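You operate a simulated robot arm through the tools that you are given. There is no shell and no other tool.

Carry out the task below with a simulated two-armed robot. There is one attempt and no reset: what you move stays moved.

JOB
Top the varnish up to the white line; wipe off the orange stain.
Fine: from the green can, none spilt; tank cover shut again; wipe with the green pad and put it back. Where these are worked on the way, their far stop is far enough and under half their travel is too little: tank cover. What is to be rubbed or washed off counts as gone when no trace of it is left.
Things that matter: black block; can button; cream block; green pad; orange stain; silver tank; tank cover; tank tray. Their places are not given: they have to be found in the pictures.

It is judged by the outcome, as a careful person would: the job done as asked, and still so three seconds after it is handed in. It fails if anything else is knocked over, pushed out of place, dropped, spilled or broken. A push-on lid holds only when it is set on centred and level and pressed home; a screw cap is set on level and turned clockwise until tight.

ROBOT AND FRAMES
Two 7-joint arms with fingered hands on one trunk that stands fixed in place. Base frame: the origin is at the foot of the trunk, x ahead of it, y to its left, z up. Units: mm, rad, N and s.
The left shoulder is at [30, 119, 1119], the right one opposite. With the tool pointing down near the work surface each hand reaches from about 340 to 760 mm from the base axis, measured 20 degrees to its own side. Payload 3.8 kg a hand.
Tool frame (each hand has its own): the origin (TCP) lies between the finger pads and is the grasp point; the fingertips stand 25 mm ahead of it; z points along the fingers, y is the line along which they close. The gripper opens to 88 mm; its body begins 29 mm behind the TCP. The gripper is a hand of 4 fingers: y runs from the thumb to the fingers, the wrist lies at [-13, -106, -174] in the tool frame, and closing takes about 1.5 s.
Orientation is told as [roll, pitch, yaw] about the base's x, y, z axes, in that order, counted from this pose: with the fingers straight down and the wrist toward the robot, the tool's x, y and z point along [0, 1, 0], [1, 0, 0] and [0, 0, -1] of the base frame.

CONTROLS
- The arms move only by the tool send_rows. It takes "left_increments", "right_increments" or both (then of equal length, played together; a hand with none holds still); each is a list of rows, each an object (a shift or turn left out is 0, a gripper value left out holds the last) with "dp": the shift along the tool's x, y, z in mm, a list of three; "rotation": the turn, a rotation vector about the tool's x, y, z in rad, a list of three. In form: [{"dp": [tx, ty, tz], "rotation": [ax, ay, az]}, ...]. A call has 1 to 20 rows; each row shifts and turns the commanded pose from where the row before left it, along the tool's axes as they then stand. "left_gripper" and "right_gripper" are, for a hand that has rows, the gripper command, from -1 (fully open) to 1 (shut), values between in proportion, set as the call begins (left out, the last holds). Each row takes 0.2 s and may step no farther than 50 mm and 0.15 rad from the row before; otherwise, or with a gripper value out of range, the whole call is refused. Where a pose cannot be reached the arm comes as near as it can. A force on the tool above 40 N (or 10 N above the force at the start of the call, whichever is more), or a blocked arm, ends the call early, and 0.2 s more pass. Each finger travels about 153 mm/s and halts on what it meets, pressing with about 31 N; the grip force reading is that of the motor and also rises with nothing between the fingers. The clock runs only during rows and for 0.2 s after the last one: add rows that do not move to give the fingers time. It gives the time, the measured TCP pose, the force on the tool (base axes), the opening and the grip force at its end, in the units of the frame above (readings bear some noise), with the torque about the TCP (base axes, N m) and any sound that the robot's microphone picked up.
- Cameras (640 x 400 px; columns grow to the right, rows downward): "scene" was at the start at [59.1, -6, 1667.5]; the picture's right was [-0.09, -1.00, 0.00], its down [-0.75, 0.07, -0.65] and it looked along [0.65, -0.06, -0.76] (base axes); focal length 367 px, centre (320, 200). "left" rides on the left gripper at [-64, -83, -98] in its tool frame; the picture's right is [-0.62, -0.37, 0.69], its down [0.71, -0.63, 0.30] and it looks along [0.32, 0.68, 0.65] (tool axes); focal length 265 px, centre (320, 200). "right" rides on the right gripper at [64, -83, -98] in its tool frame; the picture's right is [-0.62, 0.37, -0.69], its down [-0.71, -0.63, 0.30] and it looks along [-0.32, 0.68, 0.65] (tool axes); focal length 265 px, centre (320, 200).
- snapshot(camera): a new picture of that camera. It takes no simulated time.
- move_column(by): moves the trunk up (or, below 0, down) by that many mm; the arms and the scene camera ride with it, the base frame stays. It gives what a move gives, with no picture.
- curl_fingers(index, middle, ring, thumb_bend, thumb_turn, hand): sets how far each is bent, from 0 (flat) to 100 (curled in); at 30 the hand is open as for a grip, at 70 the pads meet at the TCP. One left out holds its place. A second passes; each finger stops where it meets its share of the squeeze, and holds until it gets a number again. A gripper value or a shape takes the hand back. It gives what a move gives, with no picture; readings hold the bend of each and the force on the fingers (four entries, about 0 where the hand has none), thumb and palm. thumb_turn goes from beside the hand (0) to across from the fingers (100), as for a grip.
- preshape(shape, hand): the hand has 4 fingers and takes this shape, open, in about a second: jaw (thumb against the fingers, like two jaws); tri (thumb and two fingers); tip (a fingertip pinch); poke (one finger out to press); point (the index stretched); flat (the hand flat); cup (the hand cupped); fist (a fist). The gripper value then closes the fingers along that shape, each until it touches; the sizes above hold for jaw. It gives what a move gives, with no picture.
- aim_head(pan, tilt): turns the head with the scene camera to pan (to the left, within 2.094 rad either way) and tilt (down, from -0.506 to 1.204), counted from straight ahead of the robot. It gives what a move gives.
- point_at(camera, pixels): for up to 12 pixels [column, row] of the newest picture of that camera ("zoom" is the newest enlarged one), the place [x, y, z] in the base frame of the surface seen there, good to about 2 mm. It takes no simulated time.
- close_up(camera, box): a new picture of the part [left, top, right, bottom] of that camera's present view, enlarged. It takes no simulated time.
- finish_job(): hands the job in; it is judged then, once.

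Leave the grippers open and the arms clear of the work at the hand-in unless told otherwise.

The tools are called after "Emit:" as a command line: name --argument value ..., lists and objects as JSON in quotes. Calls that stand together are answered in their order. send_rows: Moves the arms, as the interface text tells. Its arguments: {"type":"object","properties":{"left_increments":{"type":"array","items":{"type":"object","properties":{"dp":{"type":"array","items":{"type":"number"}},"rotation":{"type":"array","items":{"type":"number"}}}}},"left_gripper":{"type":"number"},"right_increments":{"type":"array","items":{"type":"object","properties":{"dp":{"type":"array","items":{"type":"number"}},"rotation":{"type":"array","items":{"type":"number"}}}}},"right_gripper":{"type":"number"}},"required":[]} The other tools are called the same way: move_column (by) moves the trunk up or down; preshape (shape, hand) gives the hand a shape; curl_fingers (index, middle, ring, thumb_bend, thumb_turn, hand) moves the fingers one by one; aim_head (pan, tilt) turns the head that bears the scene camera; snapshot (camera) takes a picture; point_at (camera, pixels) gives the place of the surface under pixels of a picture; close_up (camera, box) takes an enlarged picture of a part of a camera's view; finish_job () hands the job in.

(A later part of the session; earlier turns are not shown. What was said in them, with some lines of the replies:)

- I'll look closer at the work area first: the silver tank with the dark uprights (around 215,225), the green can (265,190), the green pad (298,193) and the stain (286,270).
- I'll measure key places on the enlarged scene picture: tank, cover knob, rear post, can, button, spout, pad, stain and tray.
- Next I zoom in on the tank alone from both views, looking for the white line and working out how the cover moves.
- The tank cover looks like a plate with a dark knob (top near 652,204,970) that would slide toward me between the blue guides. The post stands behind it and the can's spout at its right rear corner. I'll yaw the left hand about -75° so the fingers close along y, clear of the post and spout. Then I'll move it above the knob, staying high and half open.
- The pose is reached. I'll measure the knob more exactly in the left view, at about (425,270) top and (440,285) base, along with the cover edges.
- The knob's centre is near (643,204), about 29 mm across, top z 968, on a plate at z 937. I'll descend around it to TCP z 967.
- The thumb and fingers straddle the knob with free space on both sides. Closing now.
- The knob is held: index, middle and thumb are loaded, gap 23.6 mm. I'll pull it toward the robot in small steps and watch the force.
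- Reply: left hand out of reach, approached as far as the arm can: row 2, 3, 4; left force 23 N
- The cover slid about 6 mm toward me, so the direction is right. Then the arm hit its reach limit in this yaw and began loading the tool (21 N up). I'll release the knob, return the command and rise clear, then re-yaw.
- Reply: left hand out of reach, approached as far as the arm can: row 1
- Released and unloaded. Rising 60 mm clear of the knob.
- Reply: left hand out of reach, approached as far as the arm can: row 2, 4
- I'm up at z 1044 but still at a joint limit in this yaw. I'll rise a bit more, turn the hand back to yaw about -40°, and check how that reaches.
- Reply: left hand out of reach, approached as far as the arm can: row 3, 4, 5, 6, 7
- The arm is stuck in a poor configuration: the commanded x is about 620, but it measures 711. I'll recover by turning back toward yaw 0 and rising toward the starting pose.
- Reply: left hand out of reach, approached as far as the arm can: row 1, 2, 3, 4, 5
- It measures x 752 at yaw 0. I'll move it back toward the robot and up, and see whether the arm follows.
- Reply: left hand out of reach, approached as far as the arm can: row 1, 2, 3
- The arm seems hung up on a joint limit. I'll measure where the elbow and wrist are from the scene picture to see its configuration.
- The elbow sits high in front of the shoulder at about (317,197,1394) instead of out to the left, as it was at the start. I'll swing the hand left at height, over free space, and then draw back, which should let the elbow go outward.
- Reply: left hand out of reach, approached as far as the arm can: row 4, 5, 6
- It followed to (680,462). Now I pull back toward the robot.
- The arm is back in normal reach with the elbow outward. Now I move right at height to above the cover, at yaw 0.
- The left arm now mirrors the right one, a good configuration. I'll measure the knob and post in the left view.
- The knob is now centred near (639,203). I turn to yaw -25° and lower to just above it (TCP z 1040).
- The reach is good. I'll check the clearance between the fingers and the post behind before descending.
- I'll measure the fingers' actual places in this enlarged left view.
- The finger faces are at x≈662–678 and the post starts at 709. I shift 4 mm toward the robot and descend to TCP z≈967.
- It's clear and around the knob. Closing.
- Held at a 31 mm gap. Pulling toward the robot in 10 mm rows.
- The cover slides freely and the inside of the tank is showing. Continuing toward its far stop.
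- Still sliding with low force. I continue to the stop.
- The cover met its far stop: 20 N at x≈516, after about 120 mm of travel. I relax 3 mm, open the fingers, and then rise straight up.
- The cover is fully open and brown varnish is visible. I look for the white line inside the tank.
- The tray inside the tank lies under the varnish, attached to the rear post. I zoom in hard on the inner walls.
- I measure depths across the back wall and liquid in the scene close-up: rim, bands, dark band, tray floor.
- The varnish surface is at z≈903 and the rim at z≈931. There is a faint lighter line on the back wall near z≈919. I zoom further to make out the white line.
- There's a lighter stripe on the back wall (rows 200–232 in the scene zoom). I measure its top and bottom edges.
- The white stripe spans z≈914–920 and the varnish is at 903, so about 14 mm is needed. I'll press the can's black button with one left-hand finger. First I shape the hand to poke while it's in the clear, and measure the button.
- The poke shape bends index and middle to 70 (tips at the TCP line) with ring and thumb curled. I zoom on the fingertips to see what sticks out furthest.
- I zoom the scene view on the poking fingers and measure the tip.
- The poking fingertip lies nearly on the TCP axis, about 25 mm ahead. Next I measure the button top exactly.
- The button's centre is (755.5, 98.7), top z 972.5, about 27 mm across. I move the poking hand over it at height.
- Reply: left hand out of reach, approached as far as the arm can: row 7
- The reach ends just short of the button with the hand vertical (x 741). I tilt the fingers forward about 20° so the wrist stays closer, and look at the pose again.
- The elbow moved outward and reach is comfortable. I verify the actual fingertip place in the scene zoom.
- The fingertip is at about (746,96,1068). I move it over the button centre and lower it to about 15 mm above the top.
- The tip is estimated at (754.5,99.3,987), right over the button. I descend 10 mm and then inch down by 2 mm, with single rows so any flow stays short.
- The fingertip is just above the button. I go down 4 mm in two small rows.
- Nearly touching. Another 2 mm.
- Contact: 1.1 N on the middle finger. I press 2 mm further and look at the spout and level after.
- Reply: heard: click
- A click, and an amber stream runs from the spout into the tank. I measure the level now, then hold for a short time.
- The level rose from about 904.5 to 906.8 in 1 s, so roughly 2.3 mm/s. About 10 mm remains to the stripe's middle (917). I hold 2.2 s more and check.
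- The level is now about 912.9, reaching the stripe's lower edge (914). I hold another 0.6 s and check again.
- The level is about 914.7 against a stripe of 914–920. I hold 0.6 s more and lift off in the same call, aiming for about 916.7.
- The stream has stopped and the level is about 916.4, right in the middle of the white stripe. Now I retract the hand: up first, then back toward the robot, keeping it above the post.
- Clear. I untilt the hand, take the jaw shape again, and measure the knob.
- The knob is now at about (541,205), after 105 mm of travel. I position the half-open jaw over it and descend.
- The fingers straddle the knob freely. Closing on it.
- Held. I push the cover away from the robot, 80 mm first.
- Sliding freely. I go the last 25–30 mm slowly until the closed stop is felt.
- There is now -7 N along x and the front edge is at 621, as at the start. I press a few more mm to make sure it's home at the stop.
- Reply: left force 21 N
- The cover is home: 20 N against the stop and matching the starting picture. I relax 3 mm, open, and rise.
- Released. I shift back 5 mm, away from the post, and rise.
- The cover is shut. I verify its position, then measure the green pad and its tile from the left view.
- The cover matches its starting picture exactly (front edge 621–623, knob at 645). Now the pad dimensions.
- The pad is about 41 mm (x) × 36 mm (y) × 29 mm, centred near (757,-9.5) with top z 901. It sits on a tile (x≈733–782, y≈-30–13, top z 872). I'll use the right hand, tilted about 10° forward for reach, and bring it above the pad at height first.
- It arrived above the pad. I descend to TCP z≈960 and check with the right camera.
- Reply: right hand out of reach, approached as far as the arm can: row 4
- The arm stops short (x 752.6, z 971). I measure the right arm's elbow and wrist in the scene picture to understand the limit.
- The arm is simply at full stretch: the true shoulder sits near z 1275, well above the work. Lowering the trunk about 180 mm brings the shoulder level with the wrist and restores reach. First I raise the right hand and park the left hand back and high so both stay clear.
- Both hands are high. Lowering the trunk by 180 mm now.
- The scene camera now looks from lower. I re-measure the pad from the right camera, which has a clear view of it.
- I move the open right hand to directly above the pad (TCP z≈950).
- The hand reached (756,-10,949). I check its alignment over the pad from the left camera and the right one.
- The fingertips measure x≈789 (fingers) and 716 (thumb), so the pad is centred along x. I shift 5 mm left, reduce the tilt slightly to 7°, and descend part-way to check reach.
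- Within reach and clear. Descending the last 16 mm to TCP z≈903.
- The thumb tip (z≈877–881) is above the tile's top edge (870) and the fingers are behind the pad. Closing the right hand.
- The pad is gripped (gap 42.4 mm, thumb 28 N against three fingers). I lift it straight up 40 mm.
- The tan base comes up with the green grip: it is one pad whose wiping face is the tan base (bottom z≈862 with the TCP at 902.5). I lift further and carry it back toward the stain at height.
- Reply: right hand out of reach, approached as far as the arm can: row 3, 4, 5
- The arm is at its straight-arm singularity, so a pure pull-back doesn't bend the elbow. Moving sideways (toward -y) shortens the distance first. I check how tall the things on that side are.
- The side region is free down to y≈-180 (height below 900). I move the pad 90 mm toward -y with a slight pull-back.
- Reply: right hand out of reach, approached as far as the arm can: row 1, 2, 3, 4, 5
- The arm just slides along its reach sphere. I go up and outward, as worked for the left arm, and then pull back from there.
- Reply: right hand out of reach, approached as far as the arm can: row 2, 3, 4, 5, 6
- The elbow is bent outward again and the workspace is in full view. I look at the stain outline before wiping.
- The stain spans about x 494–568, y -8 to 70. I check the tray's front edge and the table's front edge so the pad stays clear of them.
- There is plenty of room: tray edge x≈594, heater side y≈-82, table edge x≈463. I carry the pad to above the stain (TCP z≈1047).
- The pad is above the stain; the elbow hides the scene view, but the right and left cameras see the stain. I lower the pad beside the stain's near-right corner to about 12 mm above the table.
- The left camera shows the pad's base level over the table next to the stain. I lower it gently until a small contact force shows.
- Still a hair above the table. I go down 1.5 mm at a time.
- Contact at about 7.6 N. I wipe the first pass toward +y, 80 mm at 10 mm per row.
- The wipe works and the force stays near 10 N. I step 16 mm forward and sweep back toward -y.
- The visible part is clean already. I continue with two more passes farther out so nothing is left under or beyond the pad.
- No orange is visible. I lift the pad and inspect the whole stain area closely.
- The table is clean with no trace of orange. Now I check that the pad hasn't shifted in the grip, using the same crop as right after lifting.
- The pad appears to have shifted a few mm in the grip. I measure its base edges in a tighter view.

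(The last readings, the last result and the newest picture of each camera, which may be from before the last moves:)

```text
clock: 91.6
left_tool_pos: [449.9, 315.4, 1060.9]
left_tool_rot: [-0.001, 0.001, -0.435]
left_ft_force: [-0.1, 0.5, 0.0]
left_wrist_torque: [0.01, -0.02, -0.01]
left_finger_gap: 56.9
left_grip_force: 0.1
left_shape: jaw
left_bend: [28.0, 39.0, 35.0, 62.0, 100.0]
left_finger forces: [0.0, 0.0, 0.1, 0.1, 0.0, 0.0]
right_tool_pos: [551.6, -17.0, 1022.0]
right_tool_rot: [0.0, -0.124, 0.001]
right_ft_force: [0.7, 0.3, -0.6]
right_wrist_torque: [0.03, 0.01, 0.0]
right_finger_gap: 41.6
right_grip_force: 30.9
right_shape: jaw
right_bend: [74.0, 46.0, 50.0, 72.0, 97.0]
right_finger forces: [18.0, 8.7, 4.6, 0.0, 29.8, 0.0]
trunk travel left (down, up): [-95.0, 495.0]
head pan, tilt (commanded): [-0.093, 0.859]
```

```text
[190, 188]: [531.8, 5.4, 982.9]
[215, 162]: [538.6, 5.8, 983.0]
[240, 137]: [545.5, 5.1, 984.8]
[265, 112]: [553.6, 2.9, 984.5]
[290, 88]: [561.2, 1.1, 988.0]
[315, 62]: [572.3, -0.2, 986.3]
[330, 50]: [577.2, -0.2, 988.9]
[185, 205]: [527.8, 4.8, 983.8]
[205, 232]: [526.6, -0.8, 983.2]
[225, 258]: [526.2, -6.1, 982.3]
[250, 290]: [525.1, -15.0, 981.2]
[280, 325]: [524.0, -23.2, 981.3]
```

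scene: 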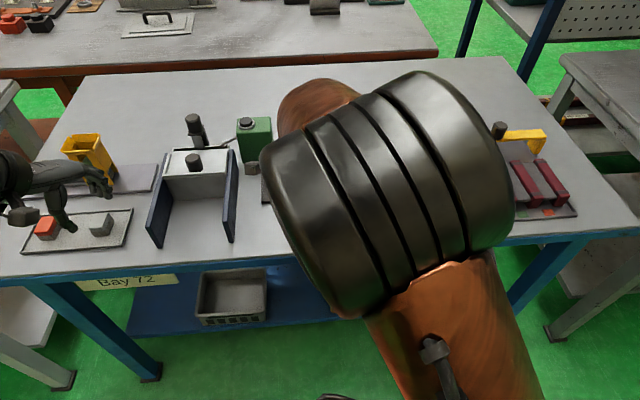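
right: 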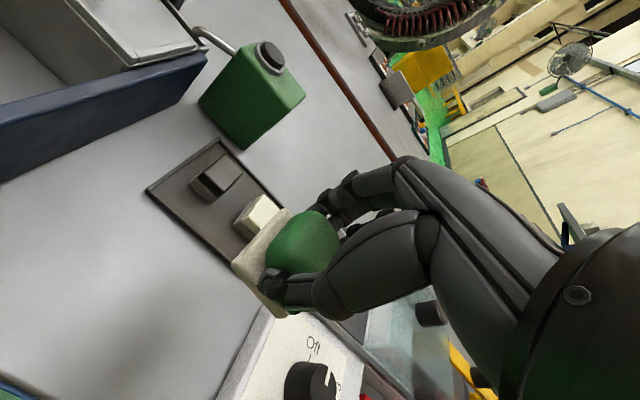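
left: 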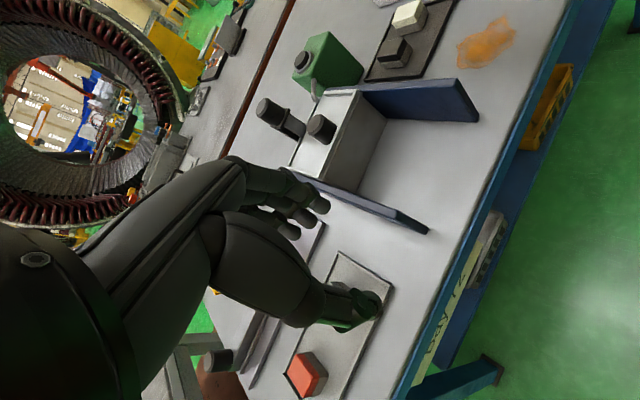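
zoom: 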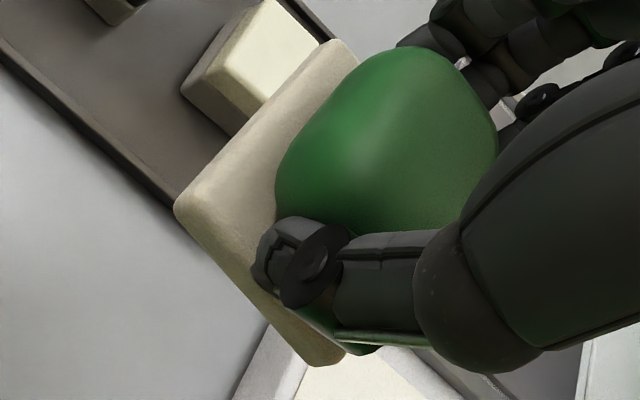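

Fitting its edges, the pad has turned about 8° clockwise in the grip and shifted a few mm. I bring it lower into the left camera's view to check whether it is still level before putting it back.

Emit:
send_rows --right_increments '[{"dp": [25.7, -13.7, 29.2]}, {"dp": [25.7, -13.7, 29.2]}, {"dp": [25.6, -13.7, 29.2]}, {}]'

Emit:
close_up --camera "left" --box '[400, 0, 560, 100]'

```text
clock: 92.6
left_tool_pos: [449.5, 316.0, 1062.2]
left_tool_rot: [0.0, -0.001, -0.434]
left_ft_force: [0.6, -0.7, -0.2]
left_wrist_torque: [0.0, -0.01, 0.01]
left_finger_gap: 57.0
left_grip_force: 0.2
left_shape: jaw
left_bend: [28.0, 39.0, 35.0, 62.0, 100.0]
left_finger forces: [0.1, 0.0, 0.0, 0.0, 0.0, 0.0]
right_tool_pos: [522.6, 59.1, 928.6]
right_tool_rot: [0.001, -0.125, 0.0]
right_ft_force: [-0.3, 0.2, -0.1]
right_wrist_torque: [-0.01, -0.01, -0.01]
right_finger_gap: 41.8
right_grip_force: 31.0
right_shape: jaw
right_bend: [74.0, 46.0, 50.0, 72.0, 97.0]
right_finger forces: [18.1, 8.6, 4.6, 0.0, 29.7, 0.0]
trunk travel left (down, up): [-95.0, 495.0]
head pan, tilt (commanded): [-0.093, 0.859]
```

```text
4.00 times, centred on (480, 50) of left
```

zoom: 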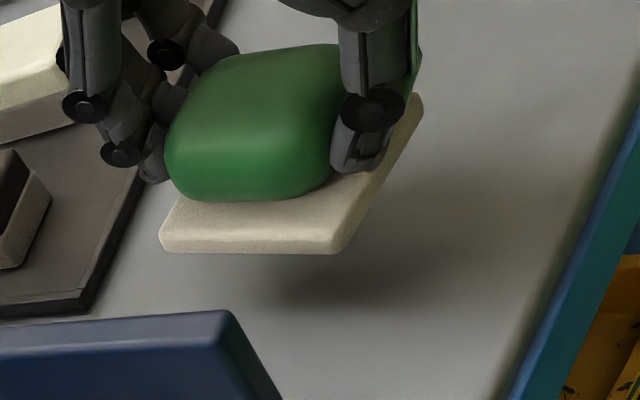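

Emit:
point_at --camera "zoom" --pixels '[[175, 232], [210, 232], [250, 230], [290, 230], [325, 230], [340, 215], [360, 185], [385, 155], [405, 125], [170, 246], [250, 249], [330, 249]]'

```text
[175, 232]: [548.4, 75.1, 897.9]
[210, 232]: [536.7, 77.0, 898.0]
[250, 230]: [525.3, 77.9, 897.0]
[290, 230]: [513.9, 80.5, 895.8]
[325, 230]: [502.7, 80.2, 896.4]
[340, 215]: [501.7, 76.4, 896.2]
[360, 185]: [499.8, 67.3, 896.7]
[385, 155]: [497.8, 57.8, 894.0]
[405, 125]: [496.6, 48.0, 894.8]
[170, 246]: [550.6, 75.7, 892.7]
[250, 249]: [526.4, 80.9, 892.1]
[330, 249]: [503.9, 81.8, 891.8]
```

The pad's base is level (top about 32 mm below the TCP, as at the grasp), just turned about 7.7° clockwise. I'll turn the hand by +7.7° so it goes back square. Rising, turning, and carrying it back over its original place.

Emit:
send_rows --right_increments '[{"dp": [0, 4.7, -37.2]}, {"dp": [0, 4.7, -37.2]}, {"rotation": [0, 0.0083, -0.0665]}, {"rotation": [0, 0.0083, -0.0665]}, {"dp": [-14.1, 31.7, 4.0]}, {"dp": [-14.1, 31.7, 4.0]}, {"dp": [-14.1, 31.7, 4.0]}, {"dp": [-14.1, 31.7, 4.0]}, {"dp": [-14.1, 31.7, 4.0]}, {"dp": [-14.1, 31.7, 4.0]}, {"dp": [-14.1, 31.7, 4.0]}, {}]'

Emit:
snapshot --camera "right"

Emit:
snapshot --camera "scene"

Emit:
close_up --camera "left" --box '[280, 0, 440, 100]'

```text
clock: 95.2
left_tool_pos: [448.6, 315.9, 1062.3]
left_tool_rot: [0.001, -0.001, -0.435]
left_ft_force: [-0.5, 0.4, 0.0]
left_wrist_torque: [0.01, 0.01, -0.04]
left_finger_gap: 57.3
left_grip_force: 0.1
left_shape: jaw
left_bend: [28.0, 39.0, 35.0, 62.0, 100.0]
left_finger forces: [0.0, 0.1, 0.0, 0.1, 0.0, 0.0]
right_tool_pos: [756.2, -9.6, 1004.5]
right_tool_rot: [0.0, -0.123, 0.133]
right_ft_force: [0.5, 0.8, -0.8]
right_wrist_torque: [0.04, 0.02, -0.03]
right_finger_gap: 41.4
right_grip_force: 30.8
right_shape: jaw
right_bend: [74.0, 46.0, 50.0, 72.0, 97.0]
right_finger forces: [17.4, 8.3, 4.5, 0.0, 28.9, 0.1]
trunk travel left (down, up): [-95.0, 495.0]
head pan, tilt (commanded): [-0.093, 0.859]
```

```text
taken
```

right: 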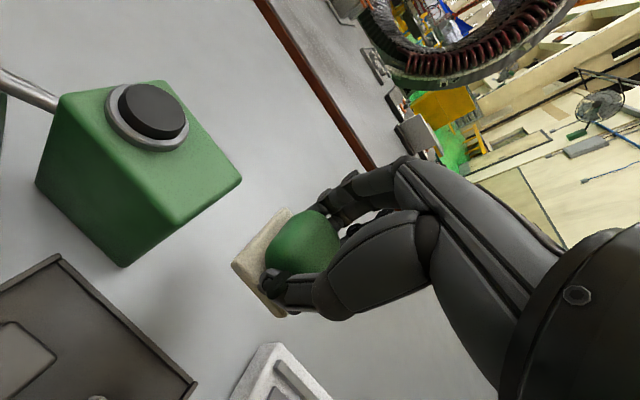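

```text
taken
```

scene: 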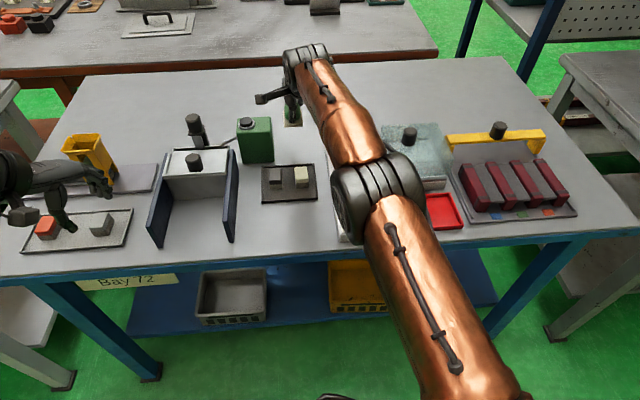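

```text
4.00 times, centred on (360, 50) of left
```

zoom: 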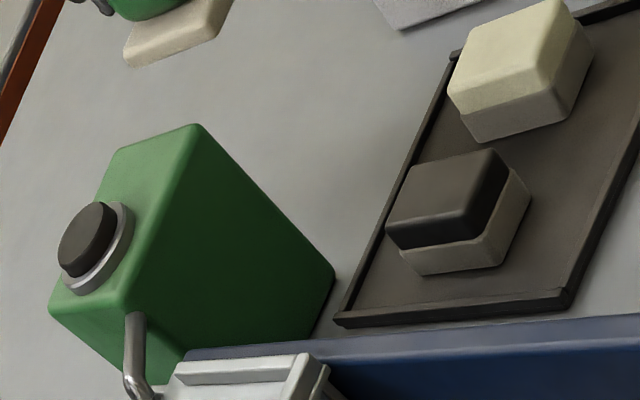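

The pad is over its place. I descend vertically to about 12 mm above the table.

Emit:
send_rows --right_increments '[{"dp": [0.1, -3.4, 29.8]}, {"dp": [0.1, -3.4, 29.8]}, {"dp": [0.1, -3.4, 29.8]}, {}]'

Emit:
close_up --camera "left" --box '[300, 0, 400, 70]'

Emit:
close_up --camera "right" --box '[170, 150, 370, 350]'

```text
clock: 96.2
left_tool_pos: [449.2, 315.9, 1062.5]
left_tool_rot: [0.0, 0.001, -0.433]
left_ft_force: [-1.2, 0.2, 0.4]
left_wrist_torque: [-0.01, -0.01, -0.01]
left_finger_gap: 56.9
left_grip_force: 0.2
left_shape: jaw
left_bend: [28.0, 39.0, 35.0, 62.0, 100.0]
left_finger forces: [0.0, 0.0, 0.0, 0.0, 0.1, 0.1]
right_tool_pos: [756.7, -7.3, 912.9]
right_tool_rot: [0.001, -0.123, 0.134]
right_ft_force: [-0.1, -0.1, -0.2]
right_wrist_torque: [-0.03, 0.03, 0.0]
right_finger_gap: 41.5
right_grip_force: 30.8
right_shape: jaw
right_bend: [74.0, 46.0, 50.0, 72.0, 97.0]
right_finger forces: [17.6, 8.3, 4.4, 0.2, 28.6, 0.1]
trunk travel left (down, up): [-95.0, 495.0]
head pan, tilt (commanded): [-0.093, 0.859]
```

```text
5.71 times, centred on (350, 35) of left
```

zoom: 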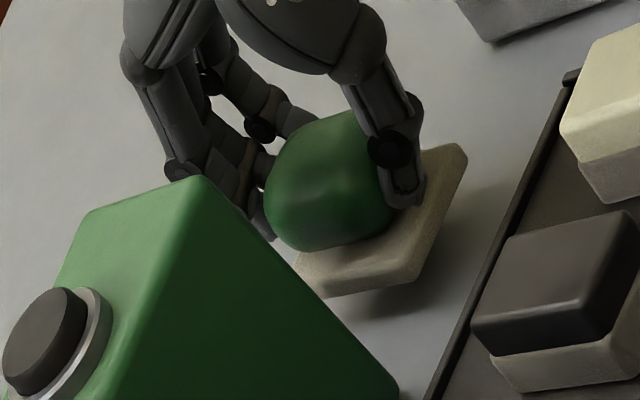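

```text
2.00 times, centred on (270, 250) of right
```

zoom: 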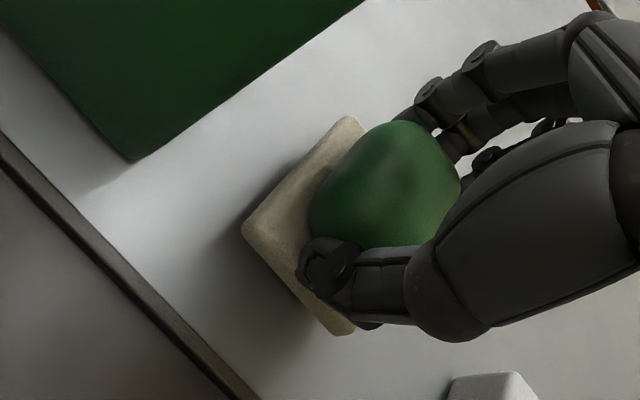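

Comparing corner pixels with the original view, the pad will land within about 3 mm of where it was. Lowering the last ~10 mm until light contact.

Emit:
send_rows --right_increments '[{"dp": [0, -0.5, 4]}, {"dp": [0, -0.4, 3]}, {"dp": [0, -0.25, 2]}, {}]'

```text
clock: 97.2
left_tool_pos: [449.1, 316.0, 1061.0]
left_tool_rot: [-0.001, -0.001, -0.436]
left_ft_force: [-0.3, 0.2, -0.7]
left_wrist_torque: [0.04, 0.01, -0.01]
left_finger_gap: 56.9
left_grip_force: 0.1
left_shape: jaw
left_bend: [28.0, 39.0, 35.0, 62.0, 100.0]
left_finger forces: [0.0, 0.0, 0.1, 0.1, 0.0, 0.0]
right_tool_pos: [757.8, -8.1, 903.4]
right_tool_rot: [0.001, -0.124, 0.135]
right_ft_force: [-0.3, -0.3, -0.3]
right_wrist_torque: [-0.03, -0.01, 0.02]
right_finger_gap: 41.4
right_grip_force: 30.6
right_shape: jaw
right_bend: [74.0, 46.0, 50.0, 72.0, 97.0]
right_finger forces: [17.4, 8.3, 4.3, 0.0, 28.7, 0.1]
trunk travel left (down, up): [-95.0, 495.0]
head pan, tilt (commanded): [-0.093, 0.859]
```

Emit:
send_rows --right_increments '[{"dp": [0, -0.15, 1.2]}, {"dp": [0, -0.15, 1.2]}, {}]'

Emit:
close_up --camera "left" --box '[300, 0, 400, 70]'

```text
clock: 98.0
left_tool_pos: [450.2, 314.7, 1061.1]
left_tool_rot: [0.0, 0.001, -0.434]
left_ft_force: [0.2, -0.4, -0.5]
left_wrist_torque: [0.0, -0.02, 0.0]
left_finger_gap: 56.9
left_grip_force: 0.0
left_shape: jaw
left_bend: [28.0, 39.0, 35.0, 62.0, 100.0]
left_finger forces: [0.0, 0.0, 0.0, 0.1, 0.0, 0.0]
right_tool_pos: [757.6, -7.6, 903.4]
right_tool_rot: [0.0, -0.124, 0.134]
right_ft_force: [0.3, -0.5, 2.2]
right_wrist_torque: [-0.02, 0.06, 0.0]
right_finger_gap: 41.6
right_grip_force: 30.8
right_shape: jaw
right_bend: [74.0, 46.0, 50.0, 72.0, 97.0]
right_finger forces: [17.6, 8.7, 4.6, 0.0, 29.2, 0.0]
trunk travel left (down, up): [-95.0, 495.0]
head pan, tilt (commanded): [-0.093, 0.859]
```

```text
5.71 times, centred on (350, 35) of left
```

zoom: 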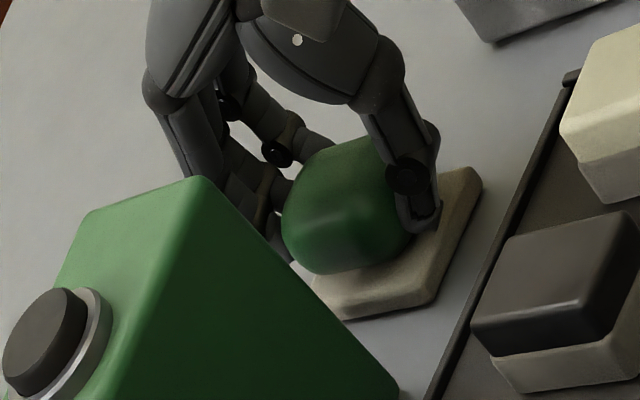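

Light contact (2.2 N), and the base sits practically where it was. Releasing the pad.

Emit:
send_rows --right_gripper -0.45 --right_increments '[{}, {}, {}, {}, {}, {}]'

Emit:
close_up --camera "left" --box '[300, 0, 400, 70]'

Emit:
close_up --camera "right" --box '[170, 150, 370, 350]'

```text
clock: 99.4
left_tool_pos: [450.2, 316.1, 1062.4]
left_tool_rot: [-0.001, -0.001, -0.435]
left_ft_force: [0.0, -0.1, -0.3]
left_wrist_torque: [-0.03, 0.0, -0.01]
left_finger_gap: 57.0
left_grip_force: 0.1
left_shape: jaw
left_bend: [28.0, 39.0, 35.0, 62.0, 100.0]
left_finger forces: [0.0, 0.1, 0.0, 0.1, 0.1, 0.1]
right_tool_pos: [758.1, -8.1, 902.7]
right_tool_rot: [0.0, -0.125, 0.136]
right_ft_force: [0.4, -0.4, 0.7]
right_wrist_torque: [0.0, 0.02, -0.03]
right_finger_gap: 63.0
right_grip_force: 0.1
right_shape: jaw
right_bend: [27.0, 36.0, 33.0, 56.0, 99.0]
right_finger forces: [0.0, 0.0, 0.1, 0.0, 0.1, 0.0]
trunk travel left (down, up): [-95.0, 495.0]
head pan, tilt (commanded): [-0.093, 0.859]
```

```text
5.71 times, centred on (350, 35) of left
```

zoom: 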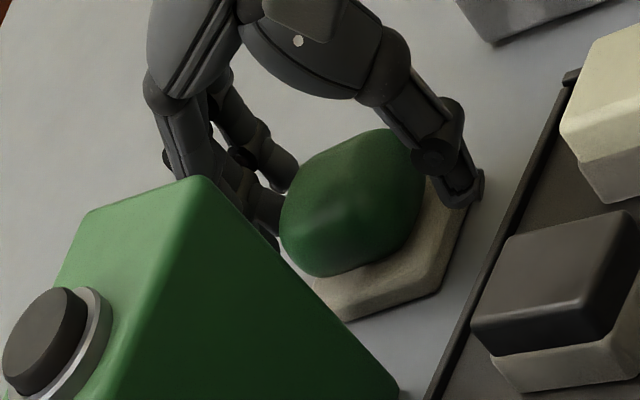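

```text
2.00 times, centred on (270, 250) of right
```

zoom: 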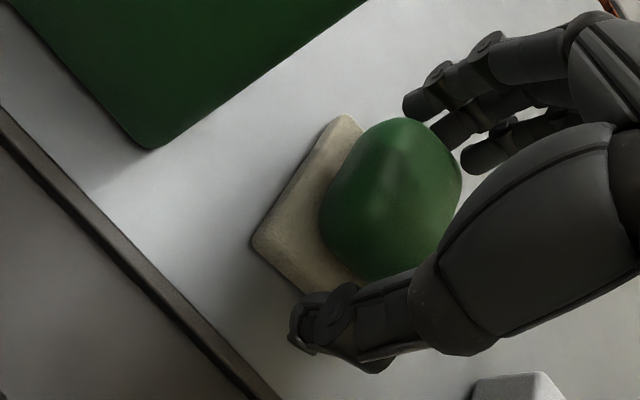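

Released cleanly. Rising straight up, slowly at first.

Emit:
send_rows --right_increments '[{"dp": [0, 1.2, -9.9]}, {"dp": [0, 2.5, -19.8]}, {"dp": [0, 3.7, -29.8]}, {"dp": [0, 3.7, -29.8]}, {}]'

Emit:
close_up --camera "left" --box '[280, 0, 440, 100]'

Emit:
snapshot --camera "right"

```text
clock: 100.6
left_tool_pos: [449.6, 316.1, 1061.1]
left_tool_rot: [0.0, -0.001, -0.434]
left_ft_force: [1.1, -0.3, -0.3]
left_wrist_torque: [-0.01, -0.04, 0.04]
left_finger_gap: 56.9
left_grip_force: 0.1
left_shape: jaw
left_bend: [28.0, 39.0, 35.0, 62.0, 100.0]
left_finger forces: [0.0, 0.0, 0.0, 0.0, 0.1, 0.0]
right_tool_pos: [758.1, -7.9, 991.1]
right_tool_rot: [0.0, -0.122, 0.133]
right_ft_force: [-0.2, -0.6, 0.4]
right_wrist_torque: [0.02, 0.0, -0.01]
right_finger_gap: 63.7
right_grip_force: 0.0
right_shape: jaw
right_bend: [27.0, 36.0, 33.0, 56.0, 99.0]
right_finger forces: [0.0, 0.0, 0.1, 0.1, 0.0, 0.0]
trunk travel left (down, up): [-95.0, 495.0]
head pan, tilt (commanded): [-0.093, 0.859]
```

```text
4.00 times, centred on (360, 50) of left
```

zoom: 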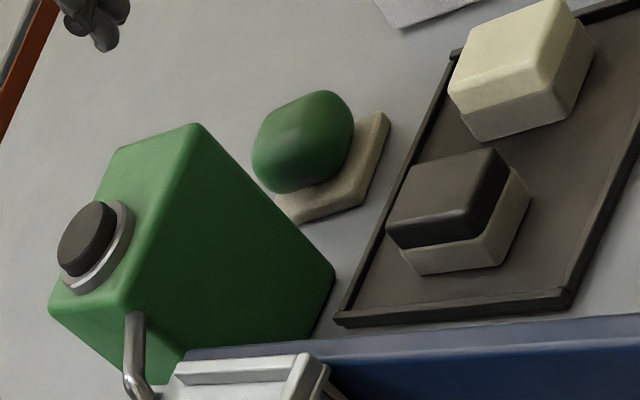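

```text
taken
```

right: 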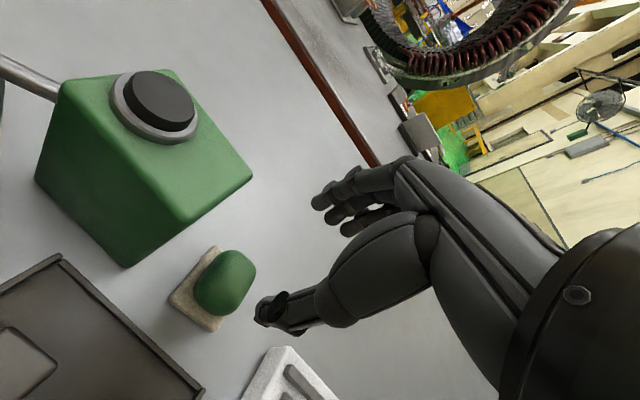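

The pad stands where it was at the start, within about 3 mm. Now I retreat the right arm up and outward, then back toward its start position.

Emit:
send_rows --right_increments '[{"dp": [0, 2.5, -20]}, {"rotation": [0, -0.0166, 0.133]}, {"dp": [-32, 3.7, -29.8]}, {"dp": [-32, 3.7, -29.8]}, {"dp": [-32, 3.7, -29.8]}, {"dp": [-32, 3.7, -29.8]}, {"dp": [-32, 3.7, -29.8]}, {"dp": [-32, 0, 0]}, {"dp": [0, -30, -3.7]}, {"dp": [0, -30, -3.7]}, {"dp": [0, -30, -3.7]}, {}]'

Emit:
snapshot --camera "scene"

```text
clock: 103.2
left_tool_pos: [449.1, 315.9, 1062.4]
left_tool_rot: [0.0, 0.0, -0.433]
left_ft_force: [0.5, -0.9, 0.4]
left_wrist_torque: [0.0, 0.04, -0.03]
left_finger_gap: 56.9
left_grip_force: 0.0
left_shape: jaw
left_bend: [28.0, 39.0, 35.0, 62.0, 100.0]
left_finger forces: [0.0, 0.0, 0.0, 0.1, 0.0, 0.1]
right_tool_pos: [719.5, -206.4, 1185.9]
right_tool_rot: [-0.001, -0.125, 0.0]
right_ft_force: [0.5, 0.0, -0.3]
right_wrist_torque: [0.01, -0.02, 0.02]
right_finger_gap: 63.4
right_grip_force: 0.1
right_shape: jaw
right_bend: [27.0, 36.0, 33.0, 56.0, 99.0]
right_finger forces: [0.0, 0.1, 0.0, 0.1, 0.0, 0.1]
right hand out of reach, approached as far as the arm can: row 5, 6, 7, 9, 10, 11
trunk travel left (down, up): [-95.0, 495.0]
head pan, tilt (commanded): [-0.093, 0.859]
```

```text
taken
```

scene: 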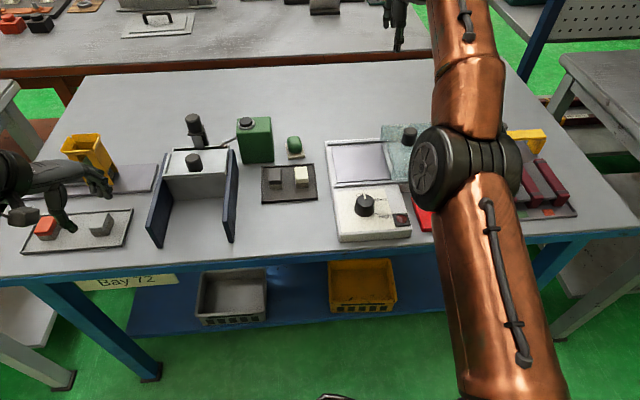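

The right arm is clear. I swing it a bit farther out and then draw it back so it rests relaxed.

Emit:
send_rows --right_gripper -1 --right_increments '[{"dp": [-36, 0, 0]}, {"dp": [-36, 0, 0]}, {"dp": [-36, 0, 0]}, {"dp": [-36, 0, 0]}, {"dp": [0, -30, -3.7]}, {"dp": [0, -30, -3.7]}, {"dp": [0, -30, -3.7]}, {"dp": [0, -30, -3.7]}, {}]' --left_gripper -1 --left_increments '[{"dp": [0, 0, -20]}, {"dp": [0, 0, -20]}, {}, {}, {}, {}, {}, {}, {}]'

Emit:
snapshot --camera "scene"

```text
clock: 105.2
left_tool_pos: [450.2, 316.2, 1101.9]
left_tool_rot: [0.001, 0.0, -0.433]
left_ft_force: [-0.3, 0.3, 0.6]
left_wrist_torque: [0.02, 0.02, 0.0]
left_finger_gap: 88.2
left_grip_force: 0.0
left_shape: jaw
left_bend: [30.0, 30.0, 30.0, 30.0, 98.0]
left_finger forces: [0.1, 0.0, 0.0, 0.0, 0.0, 0.0]
right_tool_pos: [578.6, -344.9, 1176.0]
right_tool_rot: [0.001, -0.126, -0.001]
right_ft_force: [0.5, 1.1, -0.3]
right_wrist_torque: [-0.01, 0.01, 0.04]
right_finger_gap: 87.9
right_grip_force: 0.0
right_shape: jaw
right_bend: [30.0, 30.0, 30.0, 30.0, 98.0]
right_finger forces: [0.0, 0.0, 0.0, 0.0, 0.0, 0.0]
right hand out of reach, approached as far as the arm can: row 2, 3, 4
trunk travel left (down, up): [-95.0, 495.0]
head pan, tilt (commanded): [-0.093, 0.859]
```

```text
taken
```

scene: 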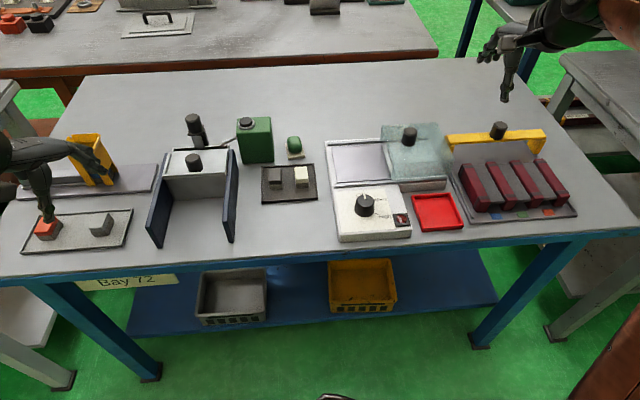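

Everything is in view. I raise the trunk back to its starting height, so the hands are well clear, and do a final check of the tank, can, pad and stain area.

Emit:
move_column --by 180

Emit:
close_up --camera "scene" --box '[160, 160, 340, 300]'

Emit:
close_up --camera "scene" --box '[255, 245, 320, 290]'

Emit:
close_up --camera "scene" --box '[275, 170, 325, 215]'

Emit:
close_up --camera "scene" --box '[185, 165, 285, 245]'

```text
clock: 107.2
left_tool_pos: [450.3, 317.1, 1280.2]
left_tool_rot: [0.001, -0.001, -0.434]
left_ft_force: [-0.1, 0.7, 0.4]
left_wrist_torque: [-0.01, 0.01, -0.01]
left_finger_gap: 88.0
left_grip_force: 0.0
left_shape: jaw
left_bend: [30.0, 30.0, 30.0, 30.0, 98.0]
left_finger forces: [0.0, 0.0, 0.0, 0.0, 0.0, 0.0]
right_tool_pos: [577.7, -345.8, 1354.2]
right_tool_rot: [0.001, -0.125, 0.0]
right_ft_force: [-0.1, -0.4, 0.0]
right_wrist_torque: [0.0, 0.0, 0.01]
right_finger_gap: 88.1
right_grip_force: 0.0
right_shape: jaw
right_bend: [30.0, 30.0, 30.0, 30.0, 98.0]
right_finger forces: [0.0, 0.0, 0.0, 0.0, 0.1, 0.0]
trunk travel left (down, up): [-275.0, 315.0]
head pan, tilt (commanded): [-0.093, 0.859]
```

```text
2.86 times, centred on (250, 230) of scene
```

zoom: 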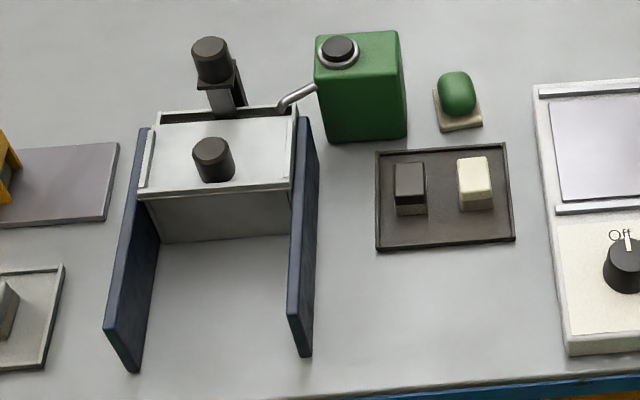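

```text
8.89 times, centred on (288, 268) of scene
```

zoom: 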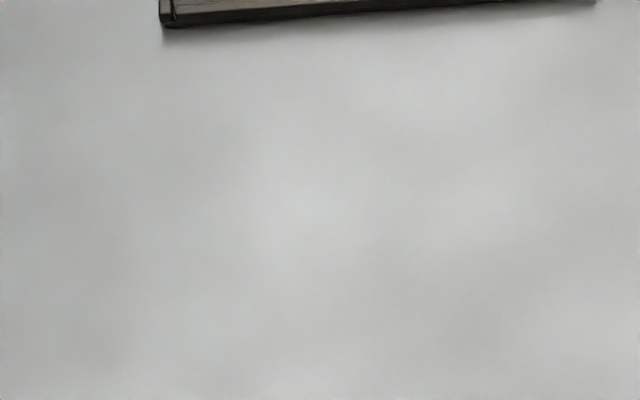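

```text
8.89 times, centred on (300, 192) of scene
```

zoom: 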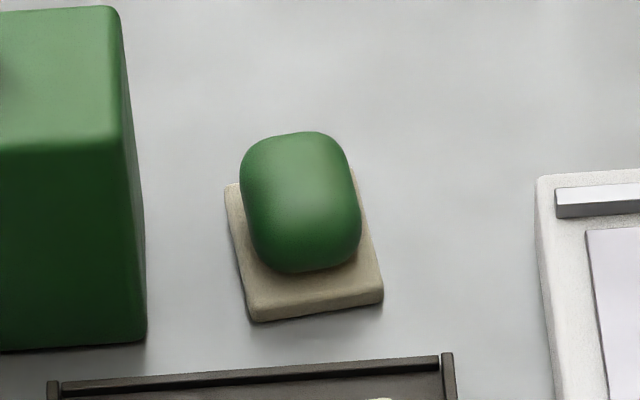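

```text
5.00 times, centred on (235, 205) of scene
```

zoom: 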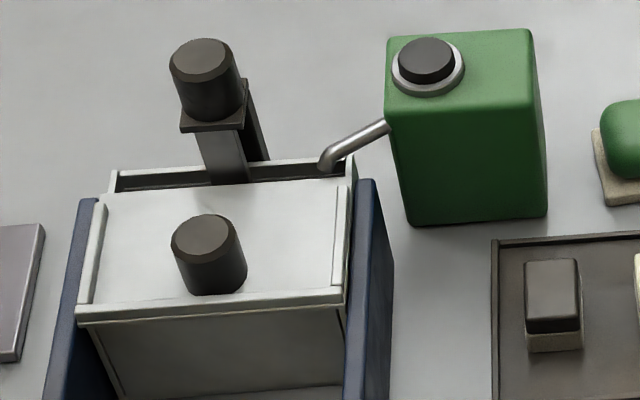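

The stain is gone, the pad is back, and the cover and can match the start. One last look through the tank's rear slot at the level against the white stripe.

Emit:
close_up --camera "scene" --box '[222, 194, 242, 207]'

Emit:
point_at --camera "zoom" --pixels '[[300, 190], [300, 200], [300, 205], [300, 210], [300, 215], [300, 220], [300, 225], [250, 222], [350, 215], [400, 210]]'

Emit:
snapshot --camera "scene"

```text
16.00 times, centred on (232, 200) of scene
```

zoom: 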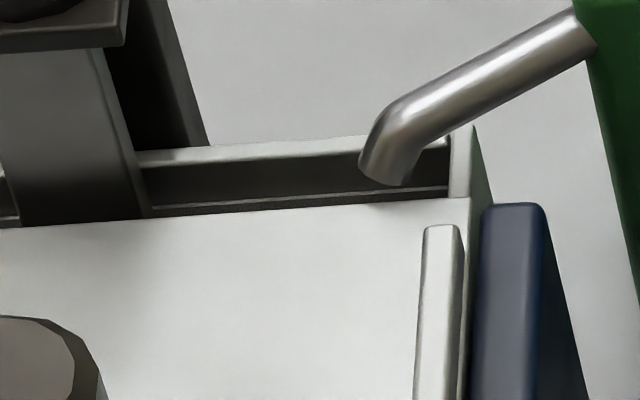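

```text
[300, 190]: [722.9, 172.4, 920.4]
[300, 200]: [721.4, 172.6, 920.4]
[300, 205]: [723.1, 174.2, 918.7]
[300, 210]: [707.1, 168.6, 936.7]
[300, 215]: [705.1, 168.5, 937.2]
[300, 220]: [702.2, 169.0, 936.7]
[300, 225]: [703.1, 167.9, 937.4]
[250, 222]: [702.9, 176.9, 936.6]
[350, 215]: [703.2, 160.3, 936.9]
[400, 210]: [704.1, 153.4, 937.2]
```

```text
taken
```

scene: 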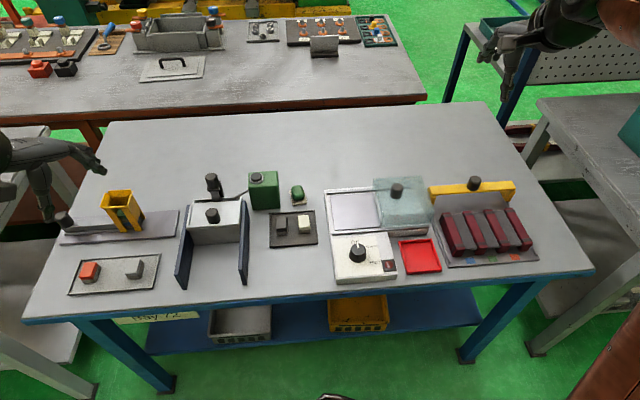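

The cover is shut, so the level can't be seen now. I measured it at about 916.4, mid-stripe, just before closing. The stain is gone with no trace, the pad is back in place, nothing else has moved, both hands are open and clear. Handing in.

Emit:
finish_job

```text
The job is handed in.
```

I've handed the job in. The varnish is topped up to the white line and the orange stain is wiped off. I haven't seen the judged result.

- **Varnish:** I filled the tank from the green can's button. The surface measured about z 916.4 mm, in the middle of the white stripe (about 914–920 mm). I saw no spill. I took that reading just before closing the cover, and the level can't be seen with it shut.
- **Tank cover:** I slid it out to its far stop and pushed it back until it pressed against its closed stop. It matches the starting picture.
- **Stain:** After four passes with the green pad, close-up pictures show no orange left.
- **Green pad:** It is back where it was, within about 3 mm and turned by a few degrees at most. It shifted slightly in the grip while wiping, and I corrected for that when setting it down.

The other things on the bench look as they did at the start. Both grippers are open and both arms are clear of the work.
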